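You operate a simulated robot arm through the tools that you are given. There is no shell and no other tool.

You run a simulated robot arm. Do the job below in one go: nothing can be reset, and whatever is moved stays where it is left.

JOB
Issue the leaf booklet named on the order card and set the white marker to what is left.
Fine: lay it on the pale block; shut the box and turn the key back. Where these are worked on the way, their far stop is far enough and under half their travel is too little: brass key.

It is judged by the outcome, as a careful person would: the job done as asked, and still so three seconds after it is handed in. It fails if anything else is knocked over, pushed out of place, dropped, spilled or broken.

ROBOT AND FRAMES
A 7-joint arm with a two-finger parallel gripper, fixed in place. Base frame: the origin is on the floor under the middle of its stand, x ahead of it, y to its left, z up; the work surface is at about z = 950. Units: mm, degrees, N and s.
With the tool pointing down near the work surface it reaches from about 220 to 680 mm from the base axis. Its first joint turns from -66.0 to 66.0 degrees. Payload 2.4 kg.
The TCP is the grasp point between the finger pads, 30 mm short of the fingertips. In the tool frame z runs along the fingers and y along their closing line. The gripper opens to 94 mm. The fingers are 28 mm wide and 10 mm thick; the gripper's body (50 by 96 mm) begins 55 mm behind the TCP.
Orientation is that of the tool frame in the base frame, as a unit quaternion [x, y, z, w]. With the fingers straight down and closing along the base's y, the tool's x points along the base's -x, its y along +y and its z along -z.

CONTROLS
- The arm moves only by the tool step_arm. Its argument "series" is a list that holds one entry, the list of rows, each a list of 7 numbers: the shift along the tool's x, y, z in cm, then the turn, a rotation vector about the tool's x, y, z in degrees, then the finger opening in cm, from 0 to 9.4. In form: [[[dx, dy, dz, wx, wy, wz, gripper], ...]]. A call has 1 to 20 rows; each row shifts and turns the commanded pose from where the row before left it, along the tool's axes as they then stand. Each row takes 0.2 s and may step no farther than 50 mm and 8.6 degrees from the row before; otherwise, or with a gripper value out of range, the whole call is refused. Where a pose cannot be reached the arm comes as near as it can. A force on the tool above 80 N (or 10 N above the force at the start of the call, whichever is more), or a blocked arm, ends the call early, and 0.2 s more pass. The fingers move at their own pace (about 153 mm/s each) and stop on an object; they squeeze with about 35 N. The grip force told is the motor's: it shows also when the fingers shut on nothing. Time passes only in rows, and 0.2 s behind the last, so rows that do not move let the fingers close. It gives the time, the measured TCP pose, the force on the tool (base axes), the opening and the grip force at its end, in the units of the frame above (readings bear some noise), with the torque about the TCP (base axes, N m) and any sound that the robot's microphone picked up.
- Cameras (640 x 400 px; columns grow to the right, rows downward): "scene" is fixed at [51.6, 482.9, 1455.2]; the picture's right is [-0.62, -0.78, 0.00], its down [-0.36, 0.29, -0.89] and it looks along [0.69, -0.56, -0.46] (base axes); focal length 326 px, centre (320, 200). "wrist" rides on the gripper at [76, 14, -102] in the tool frame; the picture's right is [-0.18, 0.98, 0.00], its down [-0.75, -0.14, -0.64] and it looks along [-0.63, -0.12, 0.77] (tool axes); focal length 243 px, centre (320, 200). There is no depth. A picture from a camera that has moved, and an enlarged one, comes with that camera's place and axes in the base frame and with its lens.
- camera(camera): a new picture of that camera. The clock stands still meanwhile.
- close_up(camera, box): a new picture of the part [left, top, right, bottom] of that camera's present view, enlarged. The clock stands still meanwhile.
- close_job(): hands the job in; it is judged then, once.

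Nothing tells you positions but the pictures and the camera data. Unless the task says otherwise, let go and move clear before handing in.

The tools are called after ">>>" as name(argument=value, ...) on one line, values as JSON. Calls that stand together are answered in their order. step_arm: Moves the arm, as the interface text tells. Its arguments: {"type":"object","properties":{"series":{"type":"array","items":{"type":"array","items":{"type":"array","items":{"type":"number"}}}}},"required":["series"]} The other tools are called the same way: camera (camera) takes a picture; close_up (camera, box) takes an enlarged picture of a part of a camera's view; close_job () hands the job in.

At the start:

```text
clock: 0.0
tcp_pos: [340.9, -45.3, 1344.1]
tcp_rot: [0.0, 1.0, 0.0, -0.001]
ft_force: [1.1, -0.1, 0.8]
torque: [0.04, -0.02, 0.0]
grip_width: 94.2
grasp_force: 0.0
```

scene: 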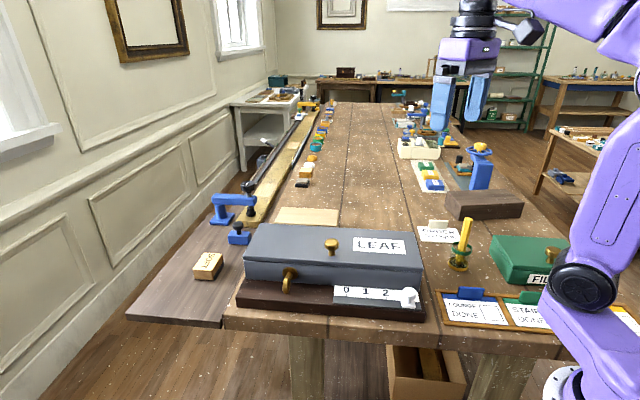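
wrist: 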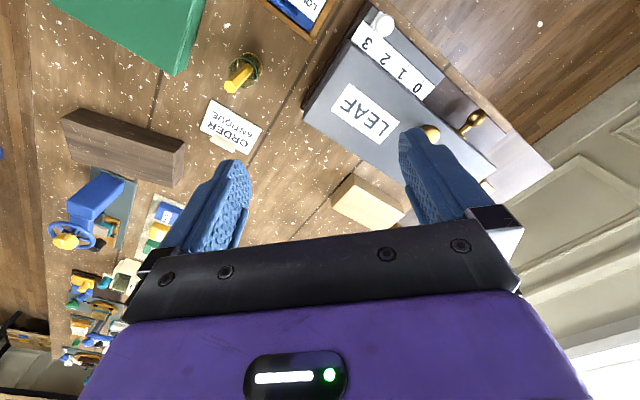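

I see a grey LEAF box with a brass key and knob and a counter strip with a white marker, plus an order card, a pale block and a green box. I'll look closer before moving.

>>> close_up(camera="scene", box=[220, 200, 440, 340])

>>> close_up(camera="wrist", box=[180, 0, 560, 240])

>>> close_up(camera="scene", box=[400, 180, 600, 340])

>>> close_up(camera="wrist", box=[180, 60, 300, 180])

```text
2.86 times, centred on (330, 270) of scene
camera zoom: at [51.6, 482.9, 1455.2], right [-0.62, -0.78, 0.0], down [-0.36, 0.29, -0.89], along [0.69, -0.56, -0.46], focal length 931 px, centre (291, 0)
```

zoom: 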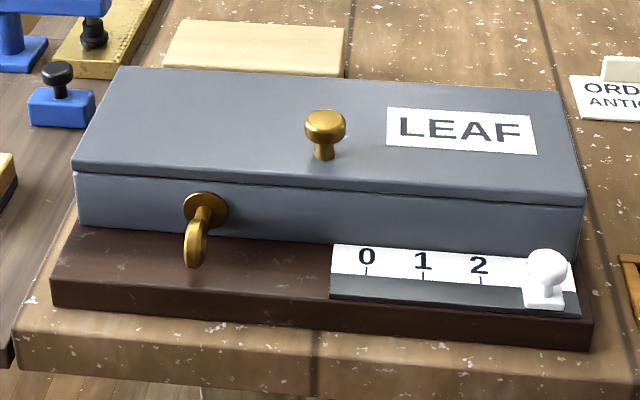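

```text
1.67 times, centred on (370, 120) of wrist
camera zoom: at [263.3, -30.0, 1446.0], right [0.18, 0.98, 0.0], down [0.75, -0.14, 0.64], along [0.63, -0.12, -0.77], focal length 404 px, centre (237, 333)
```

zoom: 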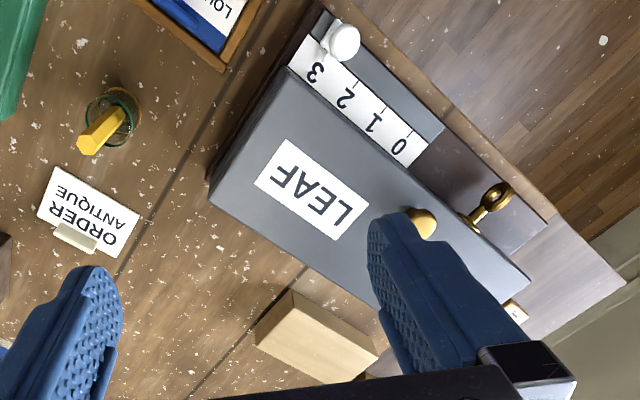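

```text
2.50 times, centred on (500, 260) of scene
camera zoom: at [51.6, 482.9, 1455.2], right [-0.62, -0.78, 0.0], down [-0.36, 0.29, -0.89], along [0.69, -0.56, -0.46], focal length 815 px, centre (-130, 50)
```

zoom: 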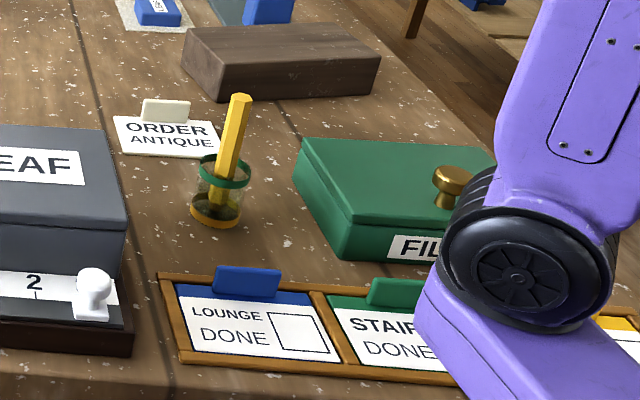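

```text
3.33 times, centred on (240, 120) of wrist
camera zoom: at [263.3, -30.0, 1446.0], right [0.18, 0.98, 0.0], down [0.75, -0.14, 0.64], along [0.63, -0.12, -0.77], focal length 809 px, centre (587, 467)
```

zoom: 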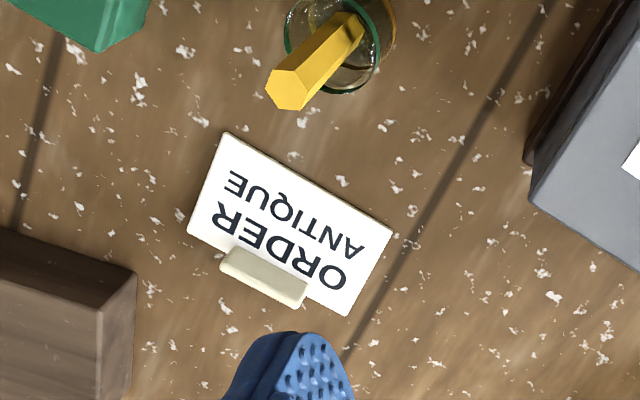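

The order card reads ANTIQUE and the marker stands at 3. I'll take closer views of the key, the knob and the marker, to plan the key turn.

>>> close_up(camera="scene", box=[260, 250, 340, 300])

>>> close_up(camera="scene", box=[330, 270, 430, 330])

>>> close_up(camera="wrist", box=[430, 80, 530, 180])

>>> close_up(camera="wrist", box=[320, 0, 440, 100])

>>> close_up(camera="wrist", box=[310, 150, 430, 240])

>>> close_up(camera="scene", box=[180, 180, 360, 290])

```text
8.00 times, centred on (300, 275) of scene
camera zoom: at [51.6, 482.9, 1455.2], right [-0.62, -0.78, 0.0], down [-0.36, 0.29, -0.89], along [0.69, -0.56, -0.46], focal length 2607 px, centre (480, -400)
```

zoom: 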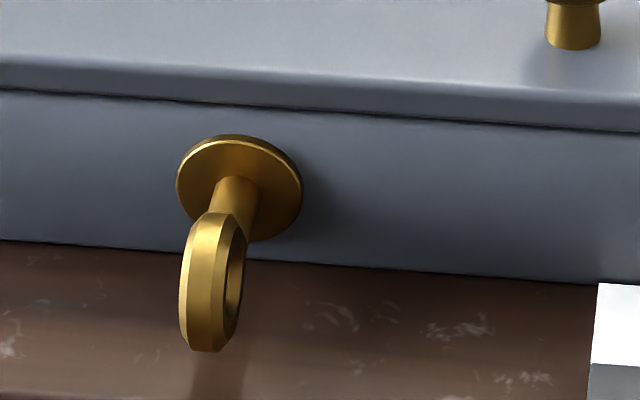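

```text
6.40 times, centred on (380, 300) of scene
camera zoom: at [51.6, 482.9, 1455.2], right [-0.62, -0.78, 0.0], down [-0.36, 0.29, -0.89], along [0.69, -0.56, -0.46], focal length 2085 px, centre (-64, -440)
```

zoom: 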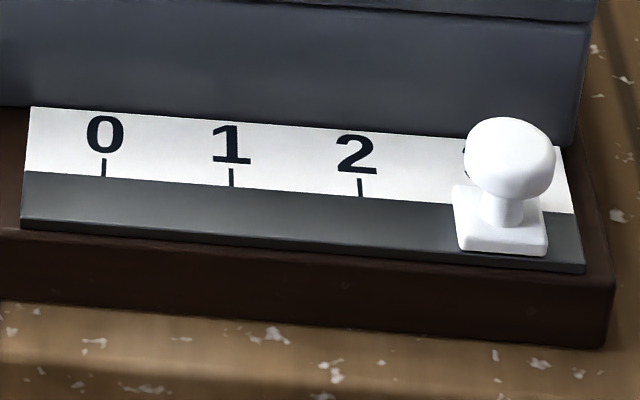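

```text
4.00 times, centred on (480, 130) of wrist
camera zoom: at [263.3, -30.0, 1446.0], right [0.18, 0.98, 0.0], down [0.75, -0.14, 0.64], along [0.63, -0.12, -0.77], focal length 970 px, centre (-320, 480)
```

zoom: 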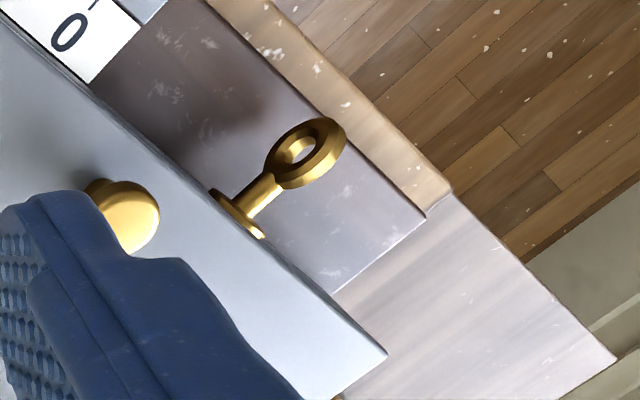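

```text
4.00 times, centred on (380, 50) of wrist
camera zoom: at [263.3, -30.0, 1446.0], right [0.18, 0.98, 0.0], down [0.75, -0.14, 0.64], along [0.63, -0.12, -0.77], focal length 970 px, centre (80, 800)
```

zoom: 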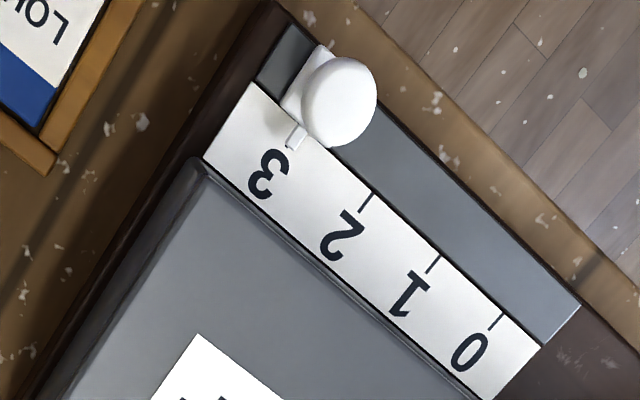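

```text
4.44 times, centred on (370, 195) of wrist
camera zoom: at [263.3, -30.0, 1446.0], right [0.18, 0.98, 0.0], down [0.75, -0.14, 0.64], along [0.63, -0.12, -0.77], focal length 1078 px, centre (98, 222)
```

zoom: 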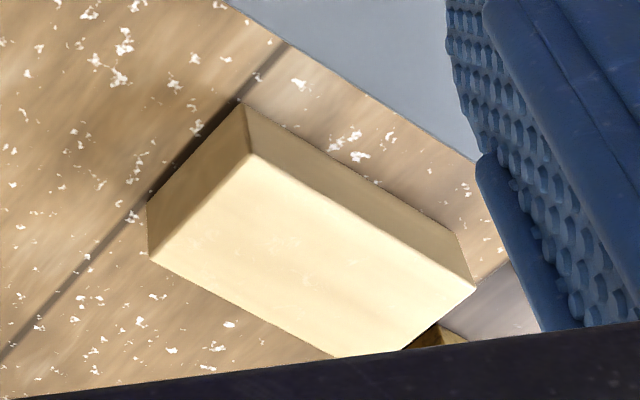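

```text
3.56 times, centred on (270, 235) of scene
camera zoom: at [51.6, 482.9, 1455.2], right [-0.62, -0.78, 0.0], down [-0.36, 0.29, -0.89], along [0.69, -0.56, -0.46], focal length 1158 px, centre (498, 76)
```

zoom: 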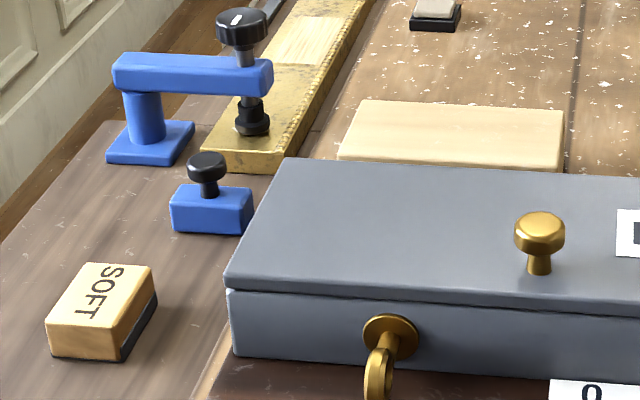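

The key's ring stands upright, and its axis is roughly at 45° to the base axes. I'll turn the tool so its closing line runs along the box's length, then move over the box for better pictures.

>>> step_arm(series=[[[0, 0, 0, 0, 0, 7.5, 9.4], [0, 0, 0, 0, 0, 7.5, 9.4], [0, 0, 0, 0, 0, 7.5, 9.4], [0, 0, 0, 0, 0, 7.5, 9.4], [0, 0, 0, 0, 0, 7.5, 9.4], [0, 0, 0, 0, 0, 7.5, 9.4], [0.5, 4.1, 0, 0, 0, 0, 9.4], [0.5, 4.1, 0, 0, 0, 0, 9.4], [0.5, 4.1, 0, 0, 0, 0, 9.4], [0.5, 4.1, 0, 0, 0, 0, 9.4], [0.3, 4.1, 0, 0, 0, 0, 9.4], [0, 0, 0, 0, 0, 0, 9.4]]])

>>> camera(camera="wrist")

>>> camera(camera="scene")

```text
clock: 2.6
tcp_pos: [438.6, 109.1, 1339.1]
tcp_rot: [0.383, 0.924, 0.0, 0.001]
ft_force: [0.6, 0.2, -0.5]
torque: [-0.02, 0.03, -0.03]
grip_width: 93.8
grasp_force: 0.0
out of reach, approached as far as the arm can: row 10, 11
```

```text
taken
camera wrist: at [394.5, 173.3, 1441.2], right [0.83, 0.56, 0.0], down [0.43, -0.63, 0.64], along [0.36, -0.53, -0.77], focal length 243 px, centre (320, 200)
```

wrist: 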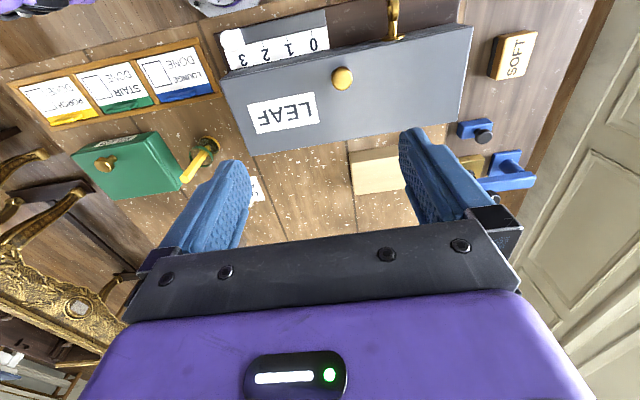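

```text
taken
```

scene: 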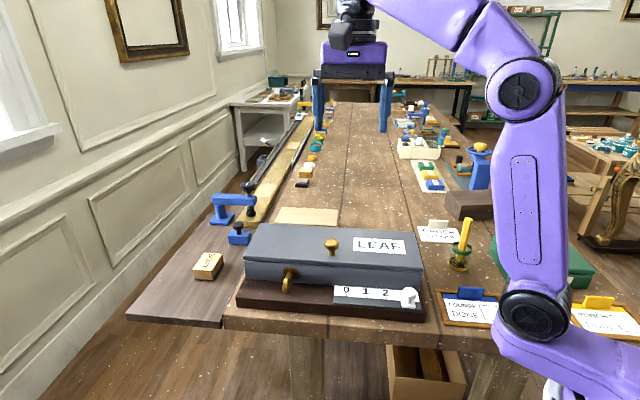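

The arm can't reach that far out at this height. I'll come lower over the box and look at the key and front side from there.

>>> step_arm(series=[[[1, 0, 4, 0, 0, 0, 9.4], [1, 0, 4, 0, 0, 0, 9.4], [1, 0, 4, 0, 0, 0, 9.4], [0, 0, 0, 0, 0, 0, 9.4]]])

>>> camera(camera="wrist")

```text
clock: 3.6
tcp_pos: [418.4, 129.2, 1219.3]
tcp_rot: [0.384, 0.923, 0.0, 0.0]
ft_force: [0.0, -0.5, 0.5]
torque: [0.02, -0.01, 0.02]
grip_width: 94.1
grasp_force: 0.0
```

```text
taken
camera wrist: at [374.0, 194.0, 1320.8], right [0.83, 0.56, 0.0], down [0.43, -0.63, 0.64], along [0.36, -0.53, -0.77], focal length 243 px, centre (320, 200)
```

wrist: 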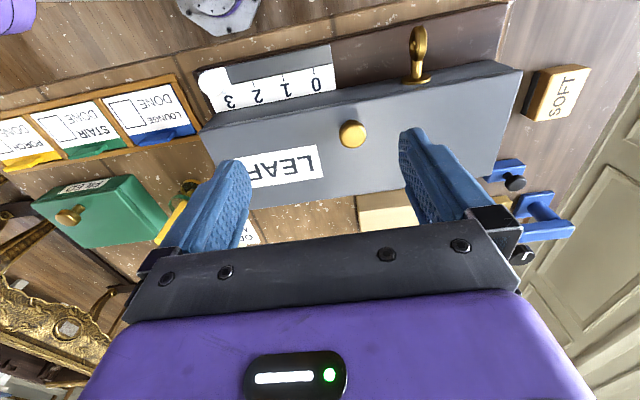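

>>> close_up(camera="wrist", box=[370, 10, 470, 110])

>>> close_up(camera="wrist", box=[190, 20, 350, 130])

>>> close_up(camera="wrist", box=[310, 90, 430, 230])

```text
4.00 times, centred on (420, 60) of wrist
camera zoom: at [374.0, 194.0, 1320.8], right [0.83, 0.56, 0.0], down [0.43, -0.63, 0.64], along [0.36, -0.53, -0.77], focal length 970 px, centre (-80, 760)
```

zoom: 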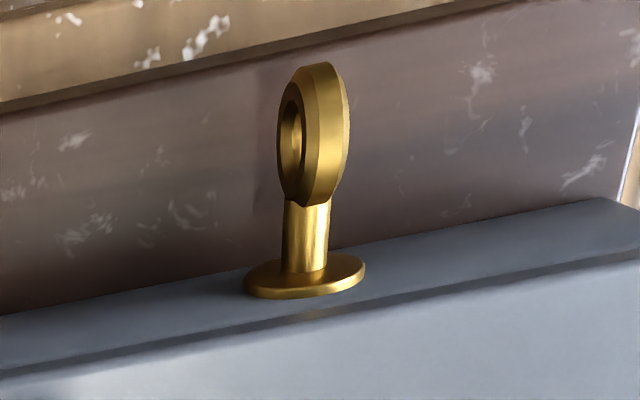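

```text
3.64 times, centred on (270, 75) of wrist
camera zoom: at [374.0, 194.0, 1320.8], right [0.83, 0.56, 0.0], down [0.43, -0.63, 0.64], along [0.36, -0.53, -0.77], focal length 882 px, centre (502, 654)
```

zoom: 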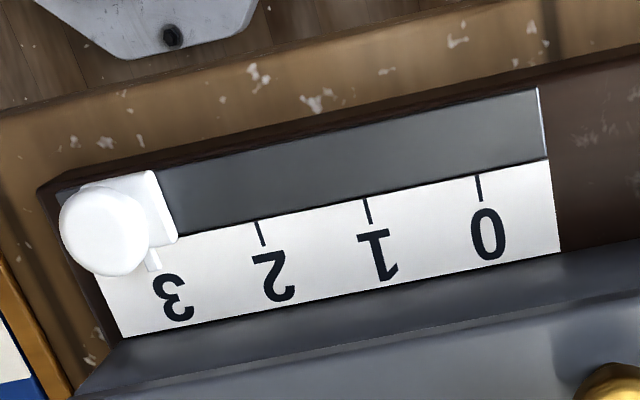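

```text
2.86 times, centred on (370, 160) of wrist
camera zoom: at [374.0, 194.0, 1320.8], right [0.83, 0.56, 0.0], down [0.43, -0.63, 0.64], along [0.36, -0.53, -0.77], focal length 693 px, centre (177, 314)
```

zoom: 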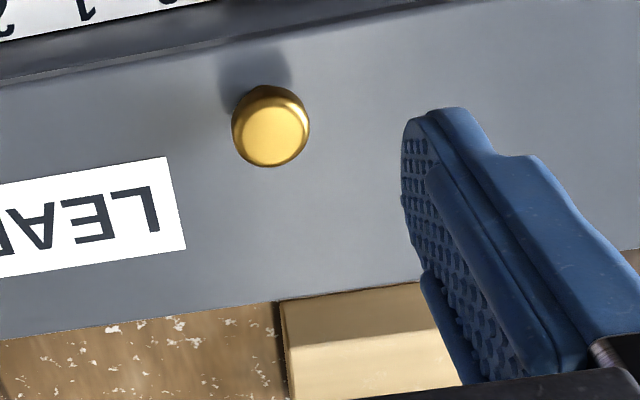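

Ring centre is near (484, 223, 1007), about 36 mm in front of the box face. I'll move above it with the fingers partly open so they straddle it.

>>> step_arm(series=[[[0.7, 3.8, 2.0, 0, 0, 0, 3.4], [0.7, 3.8, 2.0, 0, 0, 0, 3.4], [0.6, 3.7, 2.0, 0, 0, 0, 3.4], [0, 0, 2.5, 0, 0, 0, 3.4], [0, 0, 2.4, 0, 0, 0, 3.4], [0, 0, 0, 0, 0, 0, 3.4]]])

>>> camera(camera="wrist")

>>> close_up(camera="scene", box=[220, 180, 380, 300])

```text
clock: 5.0
tcp_pos: [483.0, 223.6, 1111.9]
tcp_rot: [0.383, 0.924, 0.0, 0.0]
ft_force: [-0.9, 1.0, -0.1]
torque: [-0.01, -0.06, 0.0]
grip_width: 34.1
grasp_force: 0.1
```

```text
taken
camera wrist: at [439.5, 289.2, 1213.0], right [0.83, 0.56, 0.0], down [0.43, -0.63, 0.64], along [0.36, -0.53, -0.77], focal length 243 px, centre (320, 200)
```

wrist: 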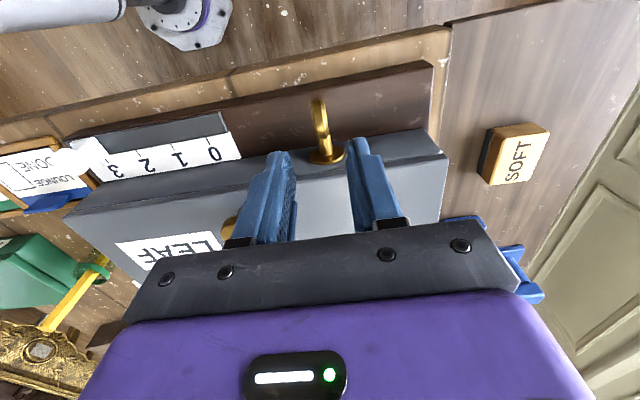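

```text
3.33 times, centred on (300, 240) of scene
camera zoom: at [51.6, 482.9, 1455.2], right [-0.62, -0.78, 0.0], down [-0.36, 0.29, -0.89], along [0.69, -0.56, -0.46], focal length 1086 px, centre (387, 67)
```

zoom: 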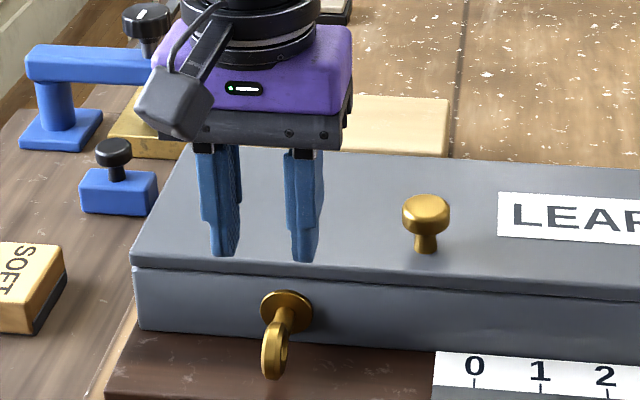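

>>> close_up(camera="wrist", box=[270, 80, 390, 180])

```text
4.00 times, centred on (330, 130) of wrist
camera zoom: at [439.5, 289.2, 1213.0], right [0.83, 0.56, 0.0], down [0.43, -0.63, 0.64], along [0.36, -0.53, -0.77], focal length 970 px, centre (280, 480)
```

zoom: 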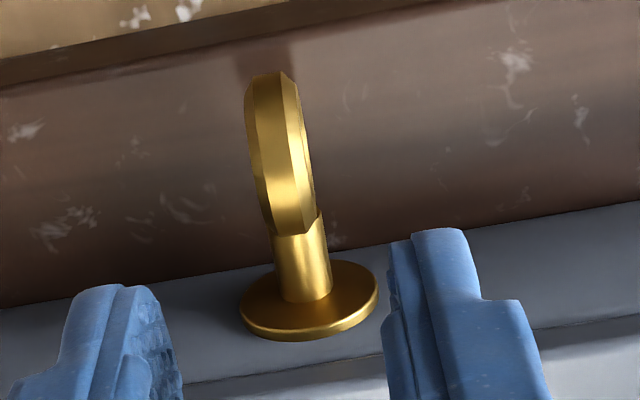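

>>> step_arm(series=[[[0, 0.1, 2.5, 0, 0, 0, 3.4], [0, 0, 2.5, 0, 0, 0, 3.4], [0, 0, 2.4, 0, 0, 0, 3.4], [0, 0, 0, 0, 0, 0, 3.4]]])

>>> camera(camera="wrist")

>>> close_up(camera="scene", box=[240, 220, 340, 300])

```text
clock: 6.0
tcp_pos: [484.2, 224.9, 1036.3]
tcp_rot: [0.383, 0.924, 0.0, 0.0]
ft_force: [-0.4, 0.0, -0.1]
torque: [0.0, -0.02, -0.01]
grip_width: 34.1
grasp_force: 0.1
```

```text
taken
camera wrist: at [440.1, 289.9, 1138.5], right [0.83, 0.56, 0.0], down [0.43, -0.63, 0.64], along [0.36, -0.53, -0.77], focal length 243 px, centre (320, 200)
```

wrist: 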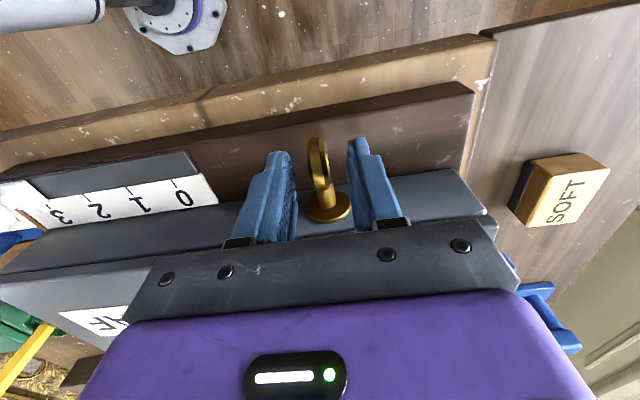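

```text
5.00 times, centred on (290, 260) of scene
camera zoom: at [51.6, 482.9, 1455.2], right [-0.62, -0.78, 0.0], down [-0.36, 0.29, -0.89], along [0.69, -0.56, -0.46], focal length 1629 px, centre (470, -100)
```

zoom: 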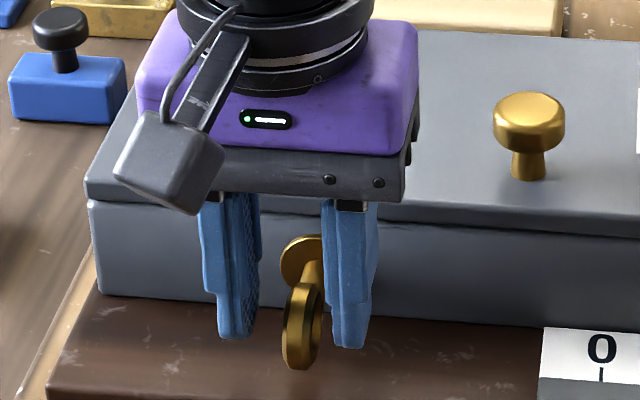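

The fingers straddle the ring. I'll push its top gently towards the marker side (−l) and watch the force.

>>> step_arm(series=[[[0, -0.5, 0, 0, 0, 0, 3.4], [0, -0.4, 0, 0, 0, 0, 3.4], [0, -0.2, 0, 0, 0, 0, 3.4], [0, -0.15, 0, 0, 0, 0, 3.4]]])

```text
clock: 7.0
tcp_pos: [475.1, 214.9, 1036.7]
tcp_rot: [0.382, 0.924, 0.0, 0.0]
ft_force: [0.0, 0.2, -0.8]
torque: [0.03, 0.01, 0.03]
grip_width: 34.2
grasp_force: 0.0
```

>>> step_arm(series=[[[0, -0.2, 0, 0, 0, 0, 3.4], [0, -0.1, 0, 0, 0, 0, 3.4]]])

>>> close_up(camera="scene", box=[240, 220, 340, 300])

```text
clock: 7.6
tcp_pos: [474.2, 213.8, 1037.0]
tcp_rot: [0.383, 0.924, 0.002, 0.0]
ft_force: [4.8, 4.1, -0.2]
torque: [0.01, -0.19, -0.01]
grip_width: 37.8
grasp_force: 3.2
```

```text
5.00 times, centred on (290, 260) of scene
camera zoom: at [51.8, 483.1, 1455.1], right [-0.62, -0.78, 0.0], down [-0.36, 0.28, -0.89], along [0.69, -0.56, -0.46], focal length 1629 px, centre (470, -100)
```

zoom: 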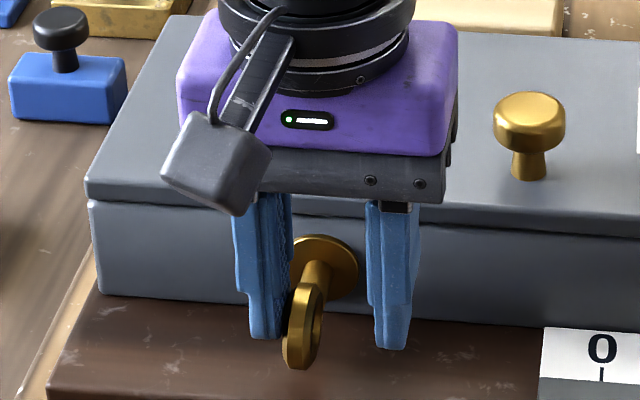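

A 6 N push didn't turn it this way, it only pried the finger outward. I'll back off and try the other direction with the same push.

>>> step_arm(series=[[[0, 0.5, 0, 0, 0, 0, 3.4], [0, 0.5, 0, 0, 0, 0, 3.4], [0, 0.5, 0, 0, 0, 0, 3.4], [0, 0.5, 0, 0, 0, 0, 3.4], [0, 0.4, 0, 0, 0, 0, 3.4], [0, 0.2, 0, 0, 0, 0, 3.4]]])

>>> close_up(camera="scene", box=[240, 220, 340, 300])

```text
clock: 9.0
tcp_pos: [491.8, 231.6, 1036.9]
tcp_rot: [0.382, 0.924, 0.0, 0.0]
ft_force: [-1.8, -3.1, 1.0]
torque: [-0.02, 0.08, 0.06]
grip_width: 35.6
grasp_force: 1.7
```

```text
5.00 times, centred on (290, 260) of scene
camera zoom: at [51.6, 482.9, 1455.2], right [-0.62, -0.78, 0.0], down [-0.36, 0.29, -0.89], along [0.69, -0.56, -0.46], focal length 1629 px, centre (470, -100)
```

zoom: 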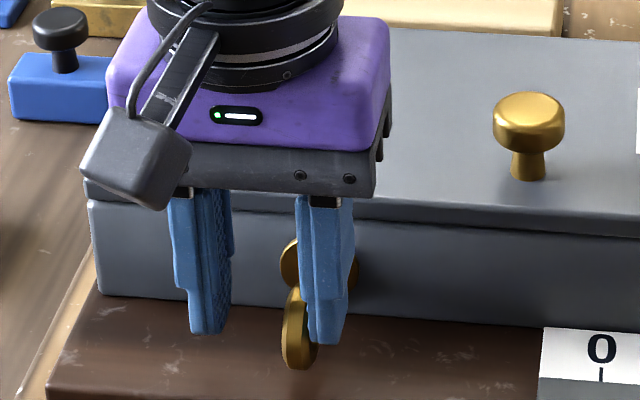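

>>> step_arm(series=[[[0, 0.2, 0, 0, 0, 0, 3.4], [0, 0.2, 0, 0, 0, 0, 3.4]]])

>>> close_up(camera="scene", box=[240, 220, 340, 300])

>>> close_up(camera="wrist", box=[250, 100, 390, 240])

```text
clock: 9.6
tcp_pos: [495.3, 233.0, 1036.0]
tcp_rot: [0.384, 0.924, -0.001, -0.001]
ft_force: [-10.6, -8.5, 3.3]
torque: [-0.13, 0.37, 0.03]
grip_width: 41.4
grasp_force: 7.2
```

```text
5.00 times, centred on (290, 260) of scene
camera zoom: at [51.3, 482.6, 1455.3], right [-0.62, -0.78, 0.0], down [-0.36, 0.29, -0.89], along [0.69, -0.56, -0.46], focal length 1629 px, centre (470, -100)
```

zoom: 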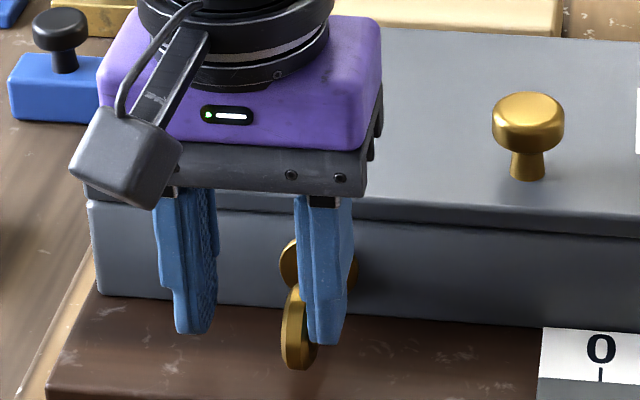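

```text
2.86 times, centred on (320, 170) of wrist
camera zoom: at [450.5, 299.2, 1138.9], right [0.83, 0.56, 0.0], down [0.43, -0.63, 0.64], along [0.36, -0.53, -0.77], focal length 693 px, centre (320, 286)
```

zoom: 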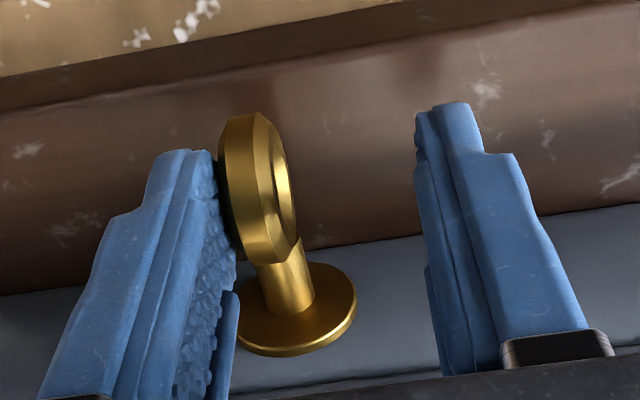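

Both sideways pushes gave no turn, so there is some detent or friction. I'll centre on the ring, lower so the pads cover it, and grip it to twist it instead.

>>> step_arm(series=[[[0, -0.8, 0, 0, 0, 0, 3.4], [0, -0.75, 0, 0, 0, 0, 3.4], [0, 0, 1.0, 0, 0, 0, 3.4], [0, 0, 1.0, 0, 0, 0, 3.4], [0, 0, 0, 0, 0, 0, 3.4]]])

>>> close_up(camera="scene", box=[240, 220, 340, 300])

>>> camera(camera="wrist")

```text
clock: 10.8
tcp_pos: [484.2, 223.9, 1016.7]
tcp_rot: [0.382, 0.924, 0.0, -0.001]
ft_force: [-0.8, -0.3, -0.3]
torque: [0.0, 0.01, -0.01]
grip_width: 34.1
grasp_force: 0.0
```

```text
5.00 times, centred on (290, 260) of scene
camera zoom: at [51.6, 482.9, 1455.2], right [-0.62, -0.78, 0.0], down [-0.36, 0.29, -0.89], along [0.69, -0.56, -0.46], focal length 1629 px, centre (470, -100)
```

zoom: 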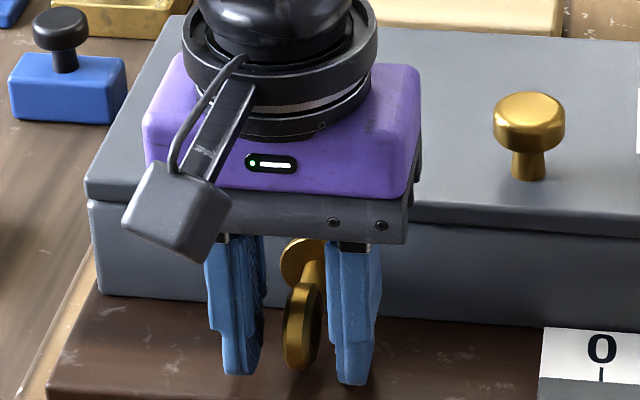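

```text
taken
camera wrist: at [440.2, 289.1, 1118.9], right [0.83, 0.56, 0.0], down [0.43, -0.63, 0.64], along [0.36, -0.53, -0.77], focal length 243 px, centre (320, 200)
```

wrist: 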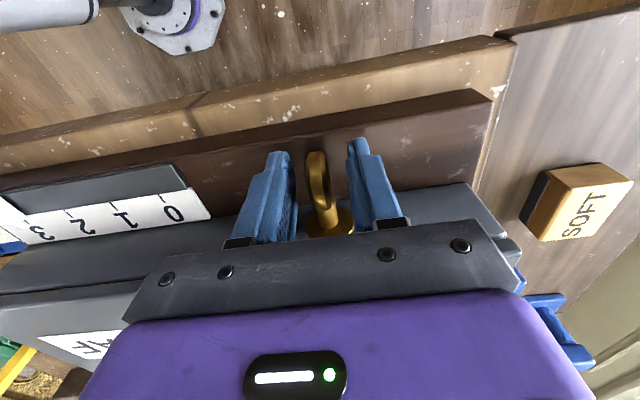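

>>> step_arm(series=[[[0, -0.1, 0, 0, 0, 0, 1.6], [0, 0, 0, 0, 0, 0, 0.6], [0, 0, 0, 0, 0, 0, 0.6]]])

```text
clock: 11.6
tcp_pos: [483.5, 223.7, 1018.4]
tcp_rot: [0.382, 0.924, 0.0, 0.0]
ft_force: [1.8, 2.2, -1.7]
torque: [0.1, 0.07, 0.04]
grip_width: 16.4
grasp_force: 44.7
```

>>> step_arm(series=[[[0, 0.06, 0, 3, 0, 0, 0.6], [0, 0.06, 0, 3, 0, 0, 0.6]]])

>>> close_up(camera="scene", box=[240, 220, 340, 300])

```text
clock: 12.2
tcp_pos: [484.0, 222.8, 1017.8]
tcp_rot: [0.382, 0.923, -0.049, -0.021]
ft_force: [-6.0, -4.3, 4.7]
torque: [0.92, -0.32, 0.17]
grip_width: 16.9
grasp_force: 45.3
```

```text
5.00 times, centred on (290, 260) of scene
camera zoom: at [51.3, 482.7, 1455.3], right [-0.62, -0.78, 0.0], down [-0.36, 0.29, -0.89], along [0.69, -0.56, -0.46], focal length 1629 px, centre (470, -100)
```

zoom: 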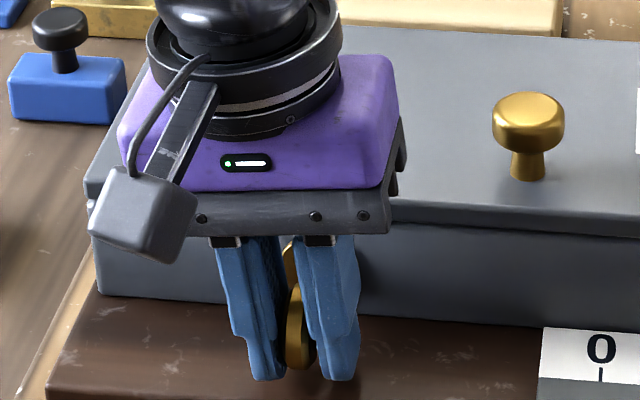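

Torque about the key axis is about 0.9 N·m that way, likely the stop. I'll compare with the opposite direction.

>>> step_arm(series=[[[0, -0.06, 0, -3, 0, 0, 0.6], [0, -0.06, 0, -3, 0, 0, 0.6], [0, -0.06, 0, -3, 0, 0, 0.6], [0, -0.06, 0, -3, 0, 0, 0.6]]])

>>> close_up(camera="scene", box=[240, 220, 340, 300])

```text
clock: 13.2
tcp_pos: [482.6, 221.9, 1017.6]
tcp_rot: [0.382, 0.923, 0.049, 0.02]
ft_force: [-0.3, -2.3, 3.5]
torque: [0.0, 0.06, 0.14]
grip_width: 16.2
grasp_force: 44.7
```

```text
5.00 times, centred on (290, 260) of scene
camera zoom: at [51.6, 482.8, 1455.2], right [-0.62, -0.78, 0.0], down [-0.36, 0.29, -0.89], along [0.69, -0.56, -0.46], focal length 1629 px, centre (470, -100)
```

zoom: 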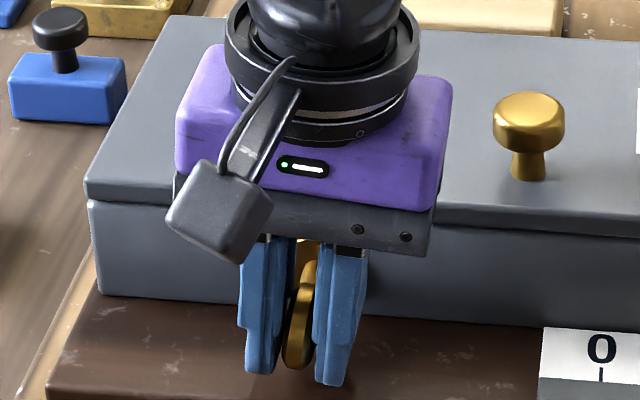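

The key turns freely with the tool leaning towards the marker side (clockwise from the front). I'll keep twisting about the key's axis in small steps.

>>> step_arm(series=[[[0, -0.11, 0, -6, 0, 0, 0.6], [0, -0.11, 0, -6, 0, 0, 0.6], [0, -0.11, 0, -6, 0, 0, 0.6], [0, -0.11, 0, -6, 0, 0, 0.6]]])

>>> camera(camera="scene")

>>> close_up(camera="scene", box=[240, 220, 340, 300])

```text
clock: 14.2
tcp_pos: [480.2, 219.2, 1016.9]
tcp_rot: [0.37, 0.892, 0.239, 0.099]
ft_force: [7.7, -3.3, -1.6]
torque: [0.85, 0.82, 0.61]
grip_width: 16.6
grasp_force: 44.8
```

```text
taken
```

scene: 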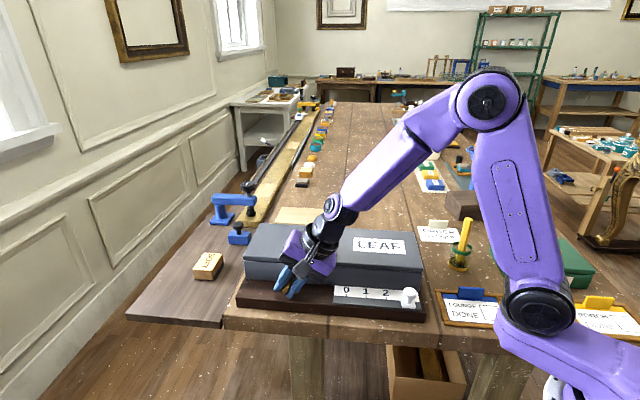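

```text
5.00 times, centred on (290, 260) of scene
camera zoom: at [51.9, 482.8, 1455.2], right [-0.62, -0.78, 0.0], down [-0.36, 0.29, -0.89], along [0.69, -0.56, -0.46], focal length 1629 px, centre (470, -100)
```

zoom: 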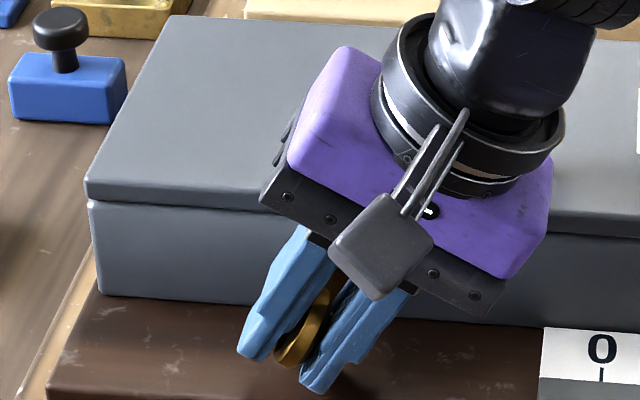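

>>> step_arm(series=[[[0, -0.11, 0, -6, 0, 0, 0.6], [0, -0.11, 0, -6, 0, 0, 0.6], [0, -0.11, 0, -6, 0, 0, 0.6], [0, -0.11, 0, -6, 0, 0, 0.6]]])

>>> close_up(camera="scene", box=[240, 200, 360, 300])

>>> camera(camera="wrist")

```text
clock: 14.7
tcp_pos: [481.9, 215.1, 1015.6]
tcp_rot: [0.332, 0.892, 0.282, 0.116]
ft_force: [-27.0, -11.1, 26.1]
torque: [1.38, 1.45, -0.62]
grip_width: 17.7
grasp_force: 44.8
stopped in row 2: the force on the tool passed its limit at 111 N (the readings are from after the stop); the commanded pose is now the measured one
```

```text
4.00 times, centred on (300, 250) of scene
camera zoom: at [50.5, 482.4, 1455.4], right [-0.62, -0.78, 0.0], down [-0.36, 0.29, -0.89], along [0.7, -0.56, -0.46], focal length 1303 px, centre (400, 0)
```

zoom: 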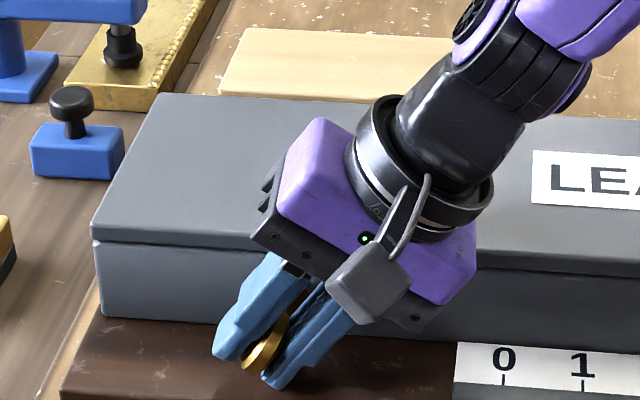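

```text
taken
camera wrist: at [392.1, 231.7, 1104.9], right [0.66, 0.49, 0.57], down [0.24, -0.86, 0.46], along [0.71, -0.16, -0.68], focal length 243 px, centre (320, 200)
```

wrist: 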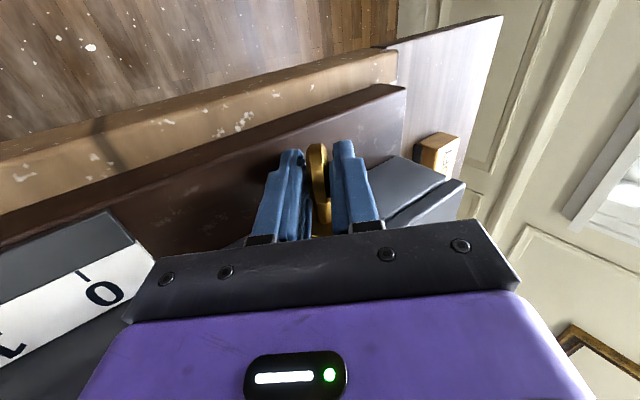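

The key has turned about 36°, but the fingertips then touched the wooden base, which is higher than I took it (about z = 980). I'll ease the grip, back off along the tool axis, straighten the yaw and re-grip nearer the fingertips.

>>> step_arm(series=[[[0, 0, -0.35, 0, 0, 0, 2.1], [0.1, 0.05, -0.35, -0.2, -0.5, 1.6, 2.2], [0.15, 0.05, 0, -0.3, -0.5, 1.7, 2.2], [0.1, 0, 0, 0, 0, 0, 2.2]]])

>>> close_up(camera="scene", box=[240, 220, 340, 300])

>>> close_up(camera="wrist", box=[240, 100, 400, 240])

```text
clock: 15.7
tcp_pos: [480.1, 213.8, 1020.1]
tcp_rot: [0.358, 0.881, 0.285, 0.12]
ft_force: [0.3, -0.3, 0.3]
torque: [-0.01, 0.0, -0.01]
grip_width: 21.9
grasp_force: 0.1
```

```text
5.00 times, centred on (290, 260) of scene
camera zoom: at [51.6, 482.9, 1455.2], right [-0.62, -0.78, 0.0], down [-0.36, 0.29, -0.89], along [0.69, -0.56, -0.46], focal length 1629 px, centre (470, -100)
```

zoom: 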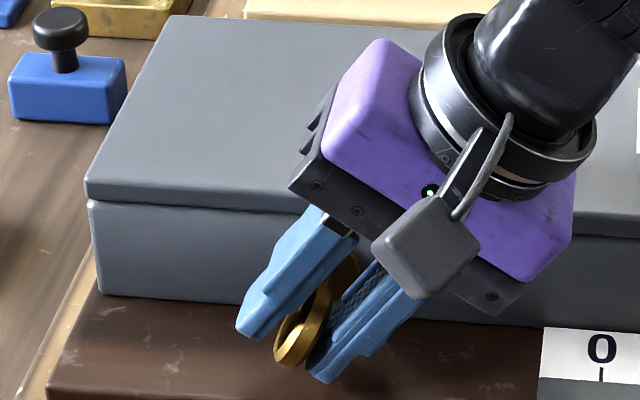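

```text
2.86 times, centred on (320, 170) of wrist
camera zoom: at [391.0, 235.0, 1110.2], right [0.69, 0.44, 0.58], down [0.19, -0.88, 0.44], along [0.7, -0.19, -0.69], focal length 693 px, centre (320, 286)
```

zoom: 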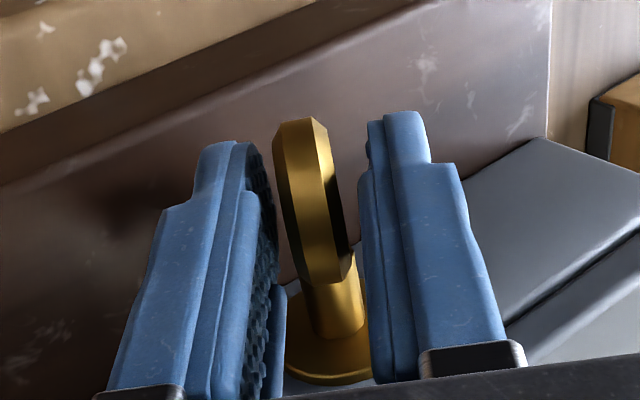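

>>> step_arm(series=[[[0.3, 0, -0.2, 0, 0, 0, 2.2], [0, 0, 0, 0, 0, 0, 1.4], [0, 0, 0, 0, 0, 0, 0.5], [0, 0, 0, 0, 0, 0, 0.5]]])

```text
clock: 16.7
tcp_pos: [476.9, 216.2, 1022.6]
tcp_rot: [0.361, 0.88, 0.284, 0.12]
ft_force: [0.0, -1.5, -1.9]
torque: [0.57, 0.61, -1.06]
grip_width: 16.2
grasp_force: 45.3
```

>>> step_arm(series=[[[0, 0, 0, 0, 0, 2, 0.5], [0, 0, 0, 0, 0, 0, 0.5]]])

>>> close_up(camera="wrist", box=[240, 100, 400, 240])

```text
clock: 17.3
tcp_pos: [477.6, 214.7, 1021.5]
tcp_rot: [0.372, 0.875, 0.286, 0.117]
ft_force: [-3.5, -9.8, 4.4]
torque: [-0.79, -0.59, 1.03]
grip_width: 16.0
grasp_force: 44.9
```

```text
2.86 times, centred on (320, 170) of wrist
camera zoom: at [389.4, 236.8, 1113.1], right [0.7, 0.42, 0.57], down [0.17, -0.89, 0.43], along [0.69, -0.2, -0.7], focal length 693 px, centre (320, 286)
```

zoom: 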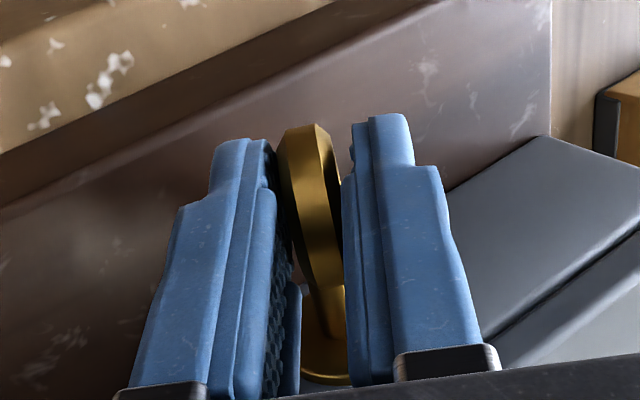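

>>> step_arm(series=[[[0, 0, 0, 0, 0, -0.9, 0.5], [0, -0.125, 0, -4, 0, 0, 0.5], [0, -0.125, 0, -4, 0, 0, 0.5]]])

```text
clock: 18.2
tcp_pos: [476.3, 214.4, 1021.0]
tcp_rot: [0.356, 0.867, 0.324, 0.128]
ft_force: [-30.1, -14.5, 23.5]
torque: [-0.68, -0.37, -0.83]
grip_width: 15.3
grasp_force: 44.6
out of reach, approached as far as the arm can: row 2, 3
stopped in row 3: the force on the tool passed its limit at 81 N (the readings are from after the stop); the commanded pose is now the measured one
```

The arm reports it can't lean further in this pose, and the force rose. I'll look at the situation before going on.

>>> camera(camera="scene")

>>> close_up(camera="scene", box=[240, 220, 340, 300])

>>> close_up(camera="wrist", box=[240, 100, 400, 240])

```text
taken
```

scene: 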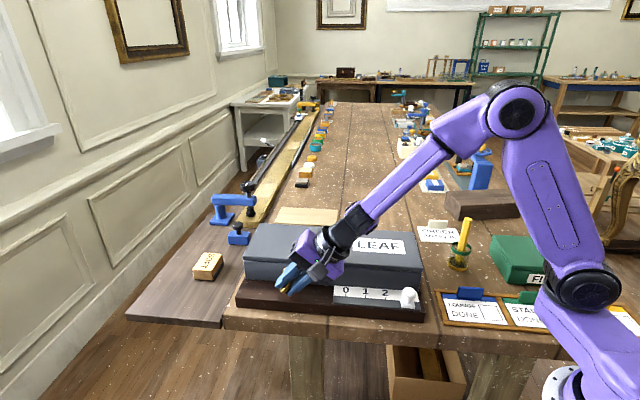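

```text
5.00 times, centred on (290, 260) of scene
camera zoom: at [50.4, 482.3, 1455.4], right [-0.62, -0.78, 0.0], down [-0.36, 0.29, -0.89], along [0.7, -0.56, -0.46], focal length 1629 px, centre (470, -100)
```

zoom: 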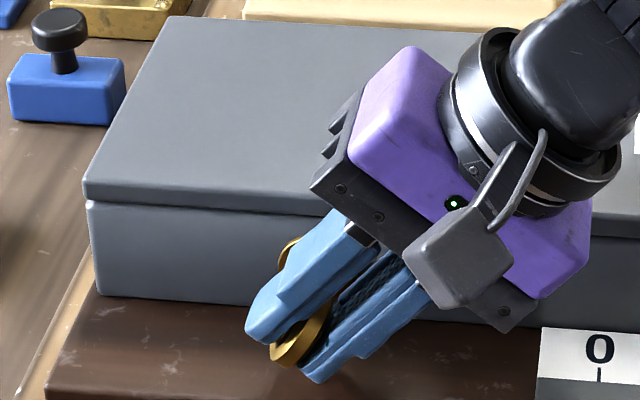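

```text
2.86 times, centred on (320, 170) of wrist
camera zoom: at [382.7, 228.2, 1108.0], right [0.66, 0.4, 0.64], down [0.17, -0.91, 0.39], along [0.73, -0.15, -0.66], focal length 693 px, centre (320, 286)
```

zoom: 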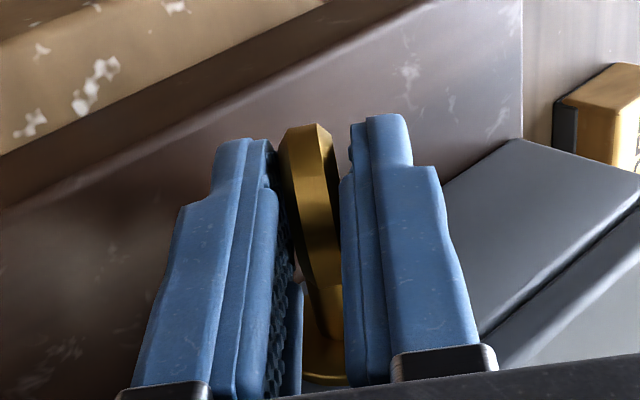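

The ring has come round about 41°. I'll release, back away, set the tool upright again, and finish the turn by pressing the raised edge of the ring down with closed fingers.

>>> step_arm(series=[[[0, 0, 0, 0, 0, 0, 2.2], [0, 0, -0.5, 0, 0, 0, 2.2], [0, 0, -2.0, 0, 0, 0, 2.4], [0, 0, -3.0, 0, 0, 0, 2.4], [0, 0, 0, 7, 0, 0, 2.4], [0, 0, 0, 7, 0, 0, 2.4], [0, 0, 0, 7, 0, 0, 2.4], [0, 0, 0, 7, 0, 0, 0.5], [0, 0, 0, 7, 0, 0, 0], [0, 0, 0, 5.8, 0, 0, 0], [0, 0, 0, 0, 0, 0, 0]]])

>>> close_up(camera="scene", box=[240, 220, 340, 300])

>>> camera(camera="wrist")

```text
clock: 20.6
tcp_pos: [452.7, 188.4, 1062.4]
tcp_rot: [0.38, 0.925, -0.001, -0.006]
ft_force: [0.3, -0.5, 0.1]
torque: [0.06, 0.0, -0.01]
grip_width: 0.1
grasp_force: 33.1
```

```text
5.00 times, centred on (290, 260) of scene
camera zoom: at [51.6, 482.9, 1455.2], right [-0.62, -0.78, 0.0], down [-0.36, 0.29, -0.89], along [0.69, -0.56, -0.46], focal length 1629 px, centre (470, -100)
```

zoom: 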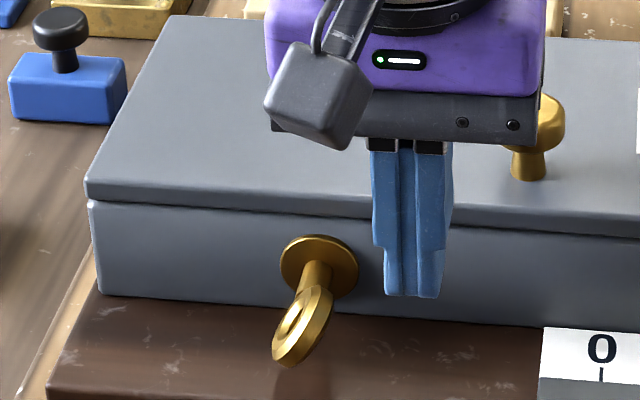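

```text
taken
camera wrist: at [409.6, 253.2, 1164.1], right [0.82, 0.57, -0.01], down [0.44, -0.63, 0.64], along [0.36, -0.53, -0.77], focal length 243 px, centre (320, 200)
```

wrist: 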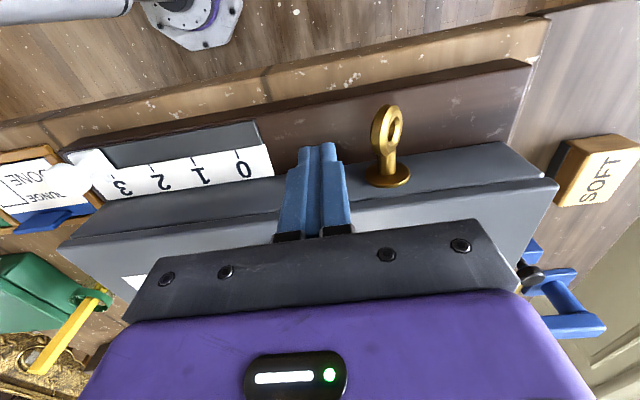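

>>> step_arm(series=[[[0.1, 1.4, 0, 0, 0, 0, 0], [0.07, 1.4, 0, 0, 0, 0, 0], [0, 0, 0.5, 0, 0, 0, 0], [0, 0, 0.3, 0, 0, 0, 0], [0, 0, 0.3, 0, 0, 0, 0]]])

>>> close_up(camera="scene", box=[240, 220, 340, 300])

```text
clock: 21.8
tcp_pos: [472.1, 209.0, 1051.8]
tcp_rot: [0.38, 0.925, 0.0, -0.005]
ft_force: [0.2, -0.2, -0.8]
torque: [0.01, -0.01, 0.01]
grip_width: 0.0
grasp_force: 33.7
```

```text
5.00 times, centred on (290, 260) of scene
camera zoom: at [51.6, 482.9, 1455.2], right [-0.62, -0.78, 0.0], down [-0.36, 0.29, -0.89], along [0.69, -0.56, -0.46], focal length 1629 px, centre (470, -100)
```

zoom: 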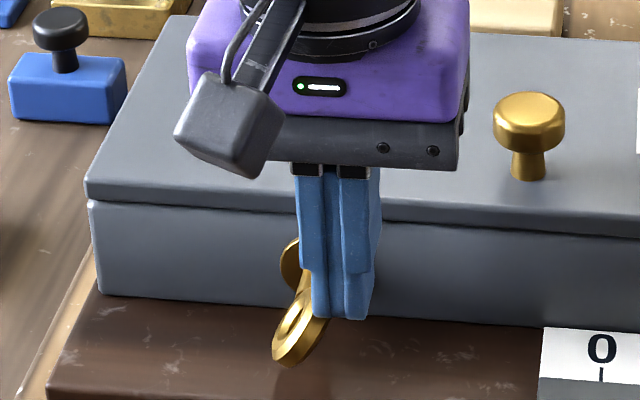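

>>> step_arm(series=[[[0, 0, 0.2, 0, 0, 0, 0], [0, 0, 0.2, 0, 0, 0, 0], [0, 0, 0.2, 0, 0, 0, 0]]])

>>> close_up(camera="scene", box=[240, 220, 340, 300])

```text
clock: 22.6
tcp_pos: [468.7, 208.3, 1044.5]
tcp_rot: [0.38, 0.925, -0.004, -0.009]
ft_force: [-22.0, -18.4, 16.6]
torque: [-0.55, 0.48, -0.21]
grip_width: 0.1
grasp_force: 33.4
```

```text
5.00 times, centred on (290, 260) of scene
camera zoom: at [50.7, 482.2, 1455.5], right [-0.62, -0.78, 0.0], down [-0.36, 0.29, -0.89], along [0.69, -0.56, -0.46], focal length 1629 px, centre (470, -100)
```

zoom: 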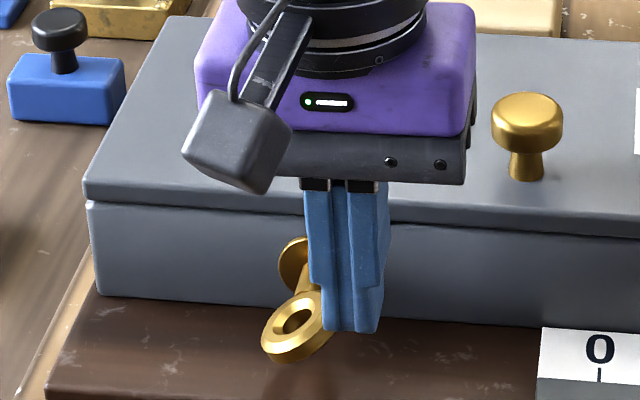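

The ring turned to roughly 60°, but the finger is now pushing on its rim. I'll lift, shift over the ring and press it down from above.

>>> step_arm(series=[[[0, 0, -0.8, 0, 0, 0, 0], [0, 0, -0.8, 0, 0, 0, 0], [0, 1.0, 0, 0, 0, 0, 0], [0, 0, 0, 0, 0, 0, 0]]])

>>> close_up(camera="scene", box=[240, 220, 340, 300])

>>> close_up(camera="wrist", box=[240, 80, 400, 220])

```text
clock: 23.6
tcp_pos: [478.9, 217.5, 1060.1]
tcp_rot: [0.378, 0.926, 0.0, -0.005]
ft_force: [-0.6, -0.2, 0.3]
torque: [0.03, -0.05, -0.01]
grip_width: 0.1
grasp_force: 32.9
```

```text
5.00 times, centred on (290, 260) of scene
camera zoom: at [51.6, 482.9, 1455.2], right [-0.62, -0.78, 0.0], down [-0.36, 0.29, -0.89], along [0.69, -0.56, -0.46], focal length 1629 px, centre (470, -100)
```

zoom: 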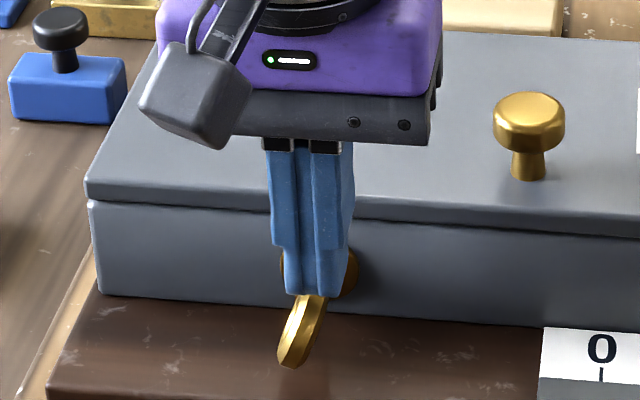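

```text
2.86 times, centred on (320, 150) of wrist
camera zoom: at [434.8, 281.7, 1162.9], right [0.82, 0.57, 0.0], down [0.44, -0.63, 0.64], along [0.36, -0.52, -0.77], focal length 693 px, centre (320, 343)
```

zoom: 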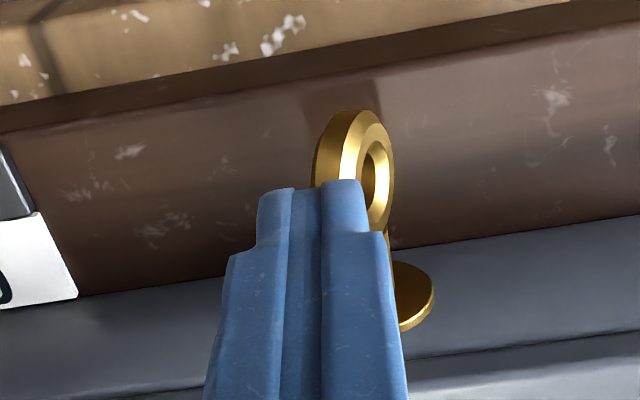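

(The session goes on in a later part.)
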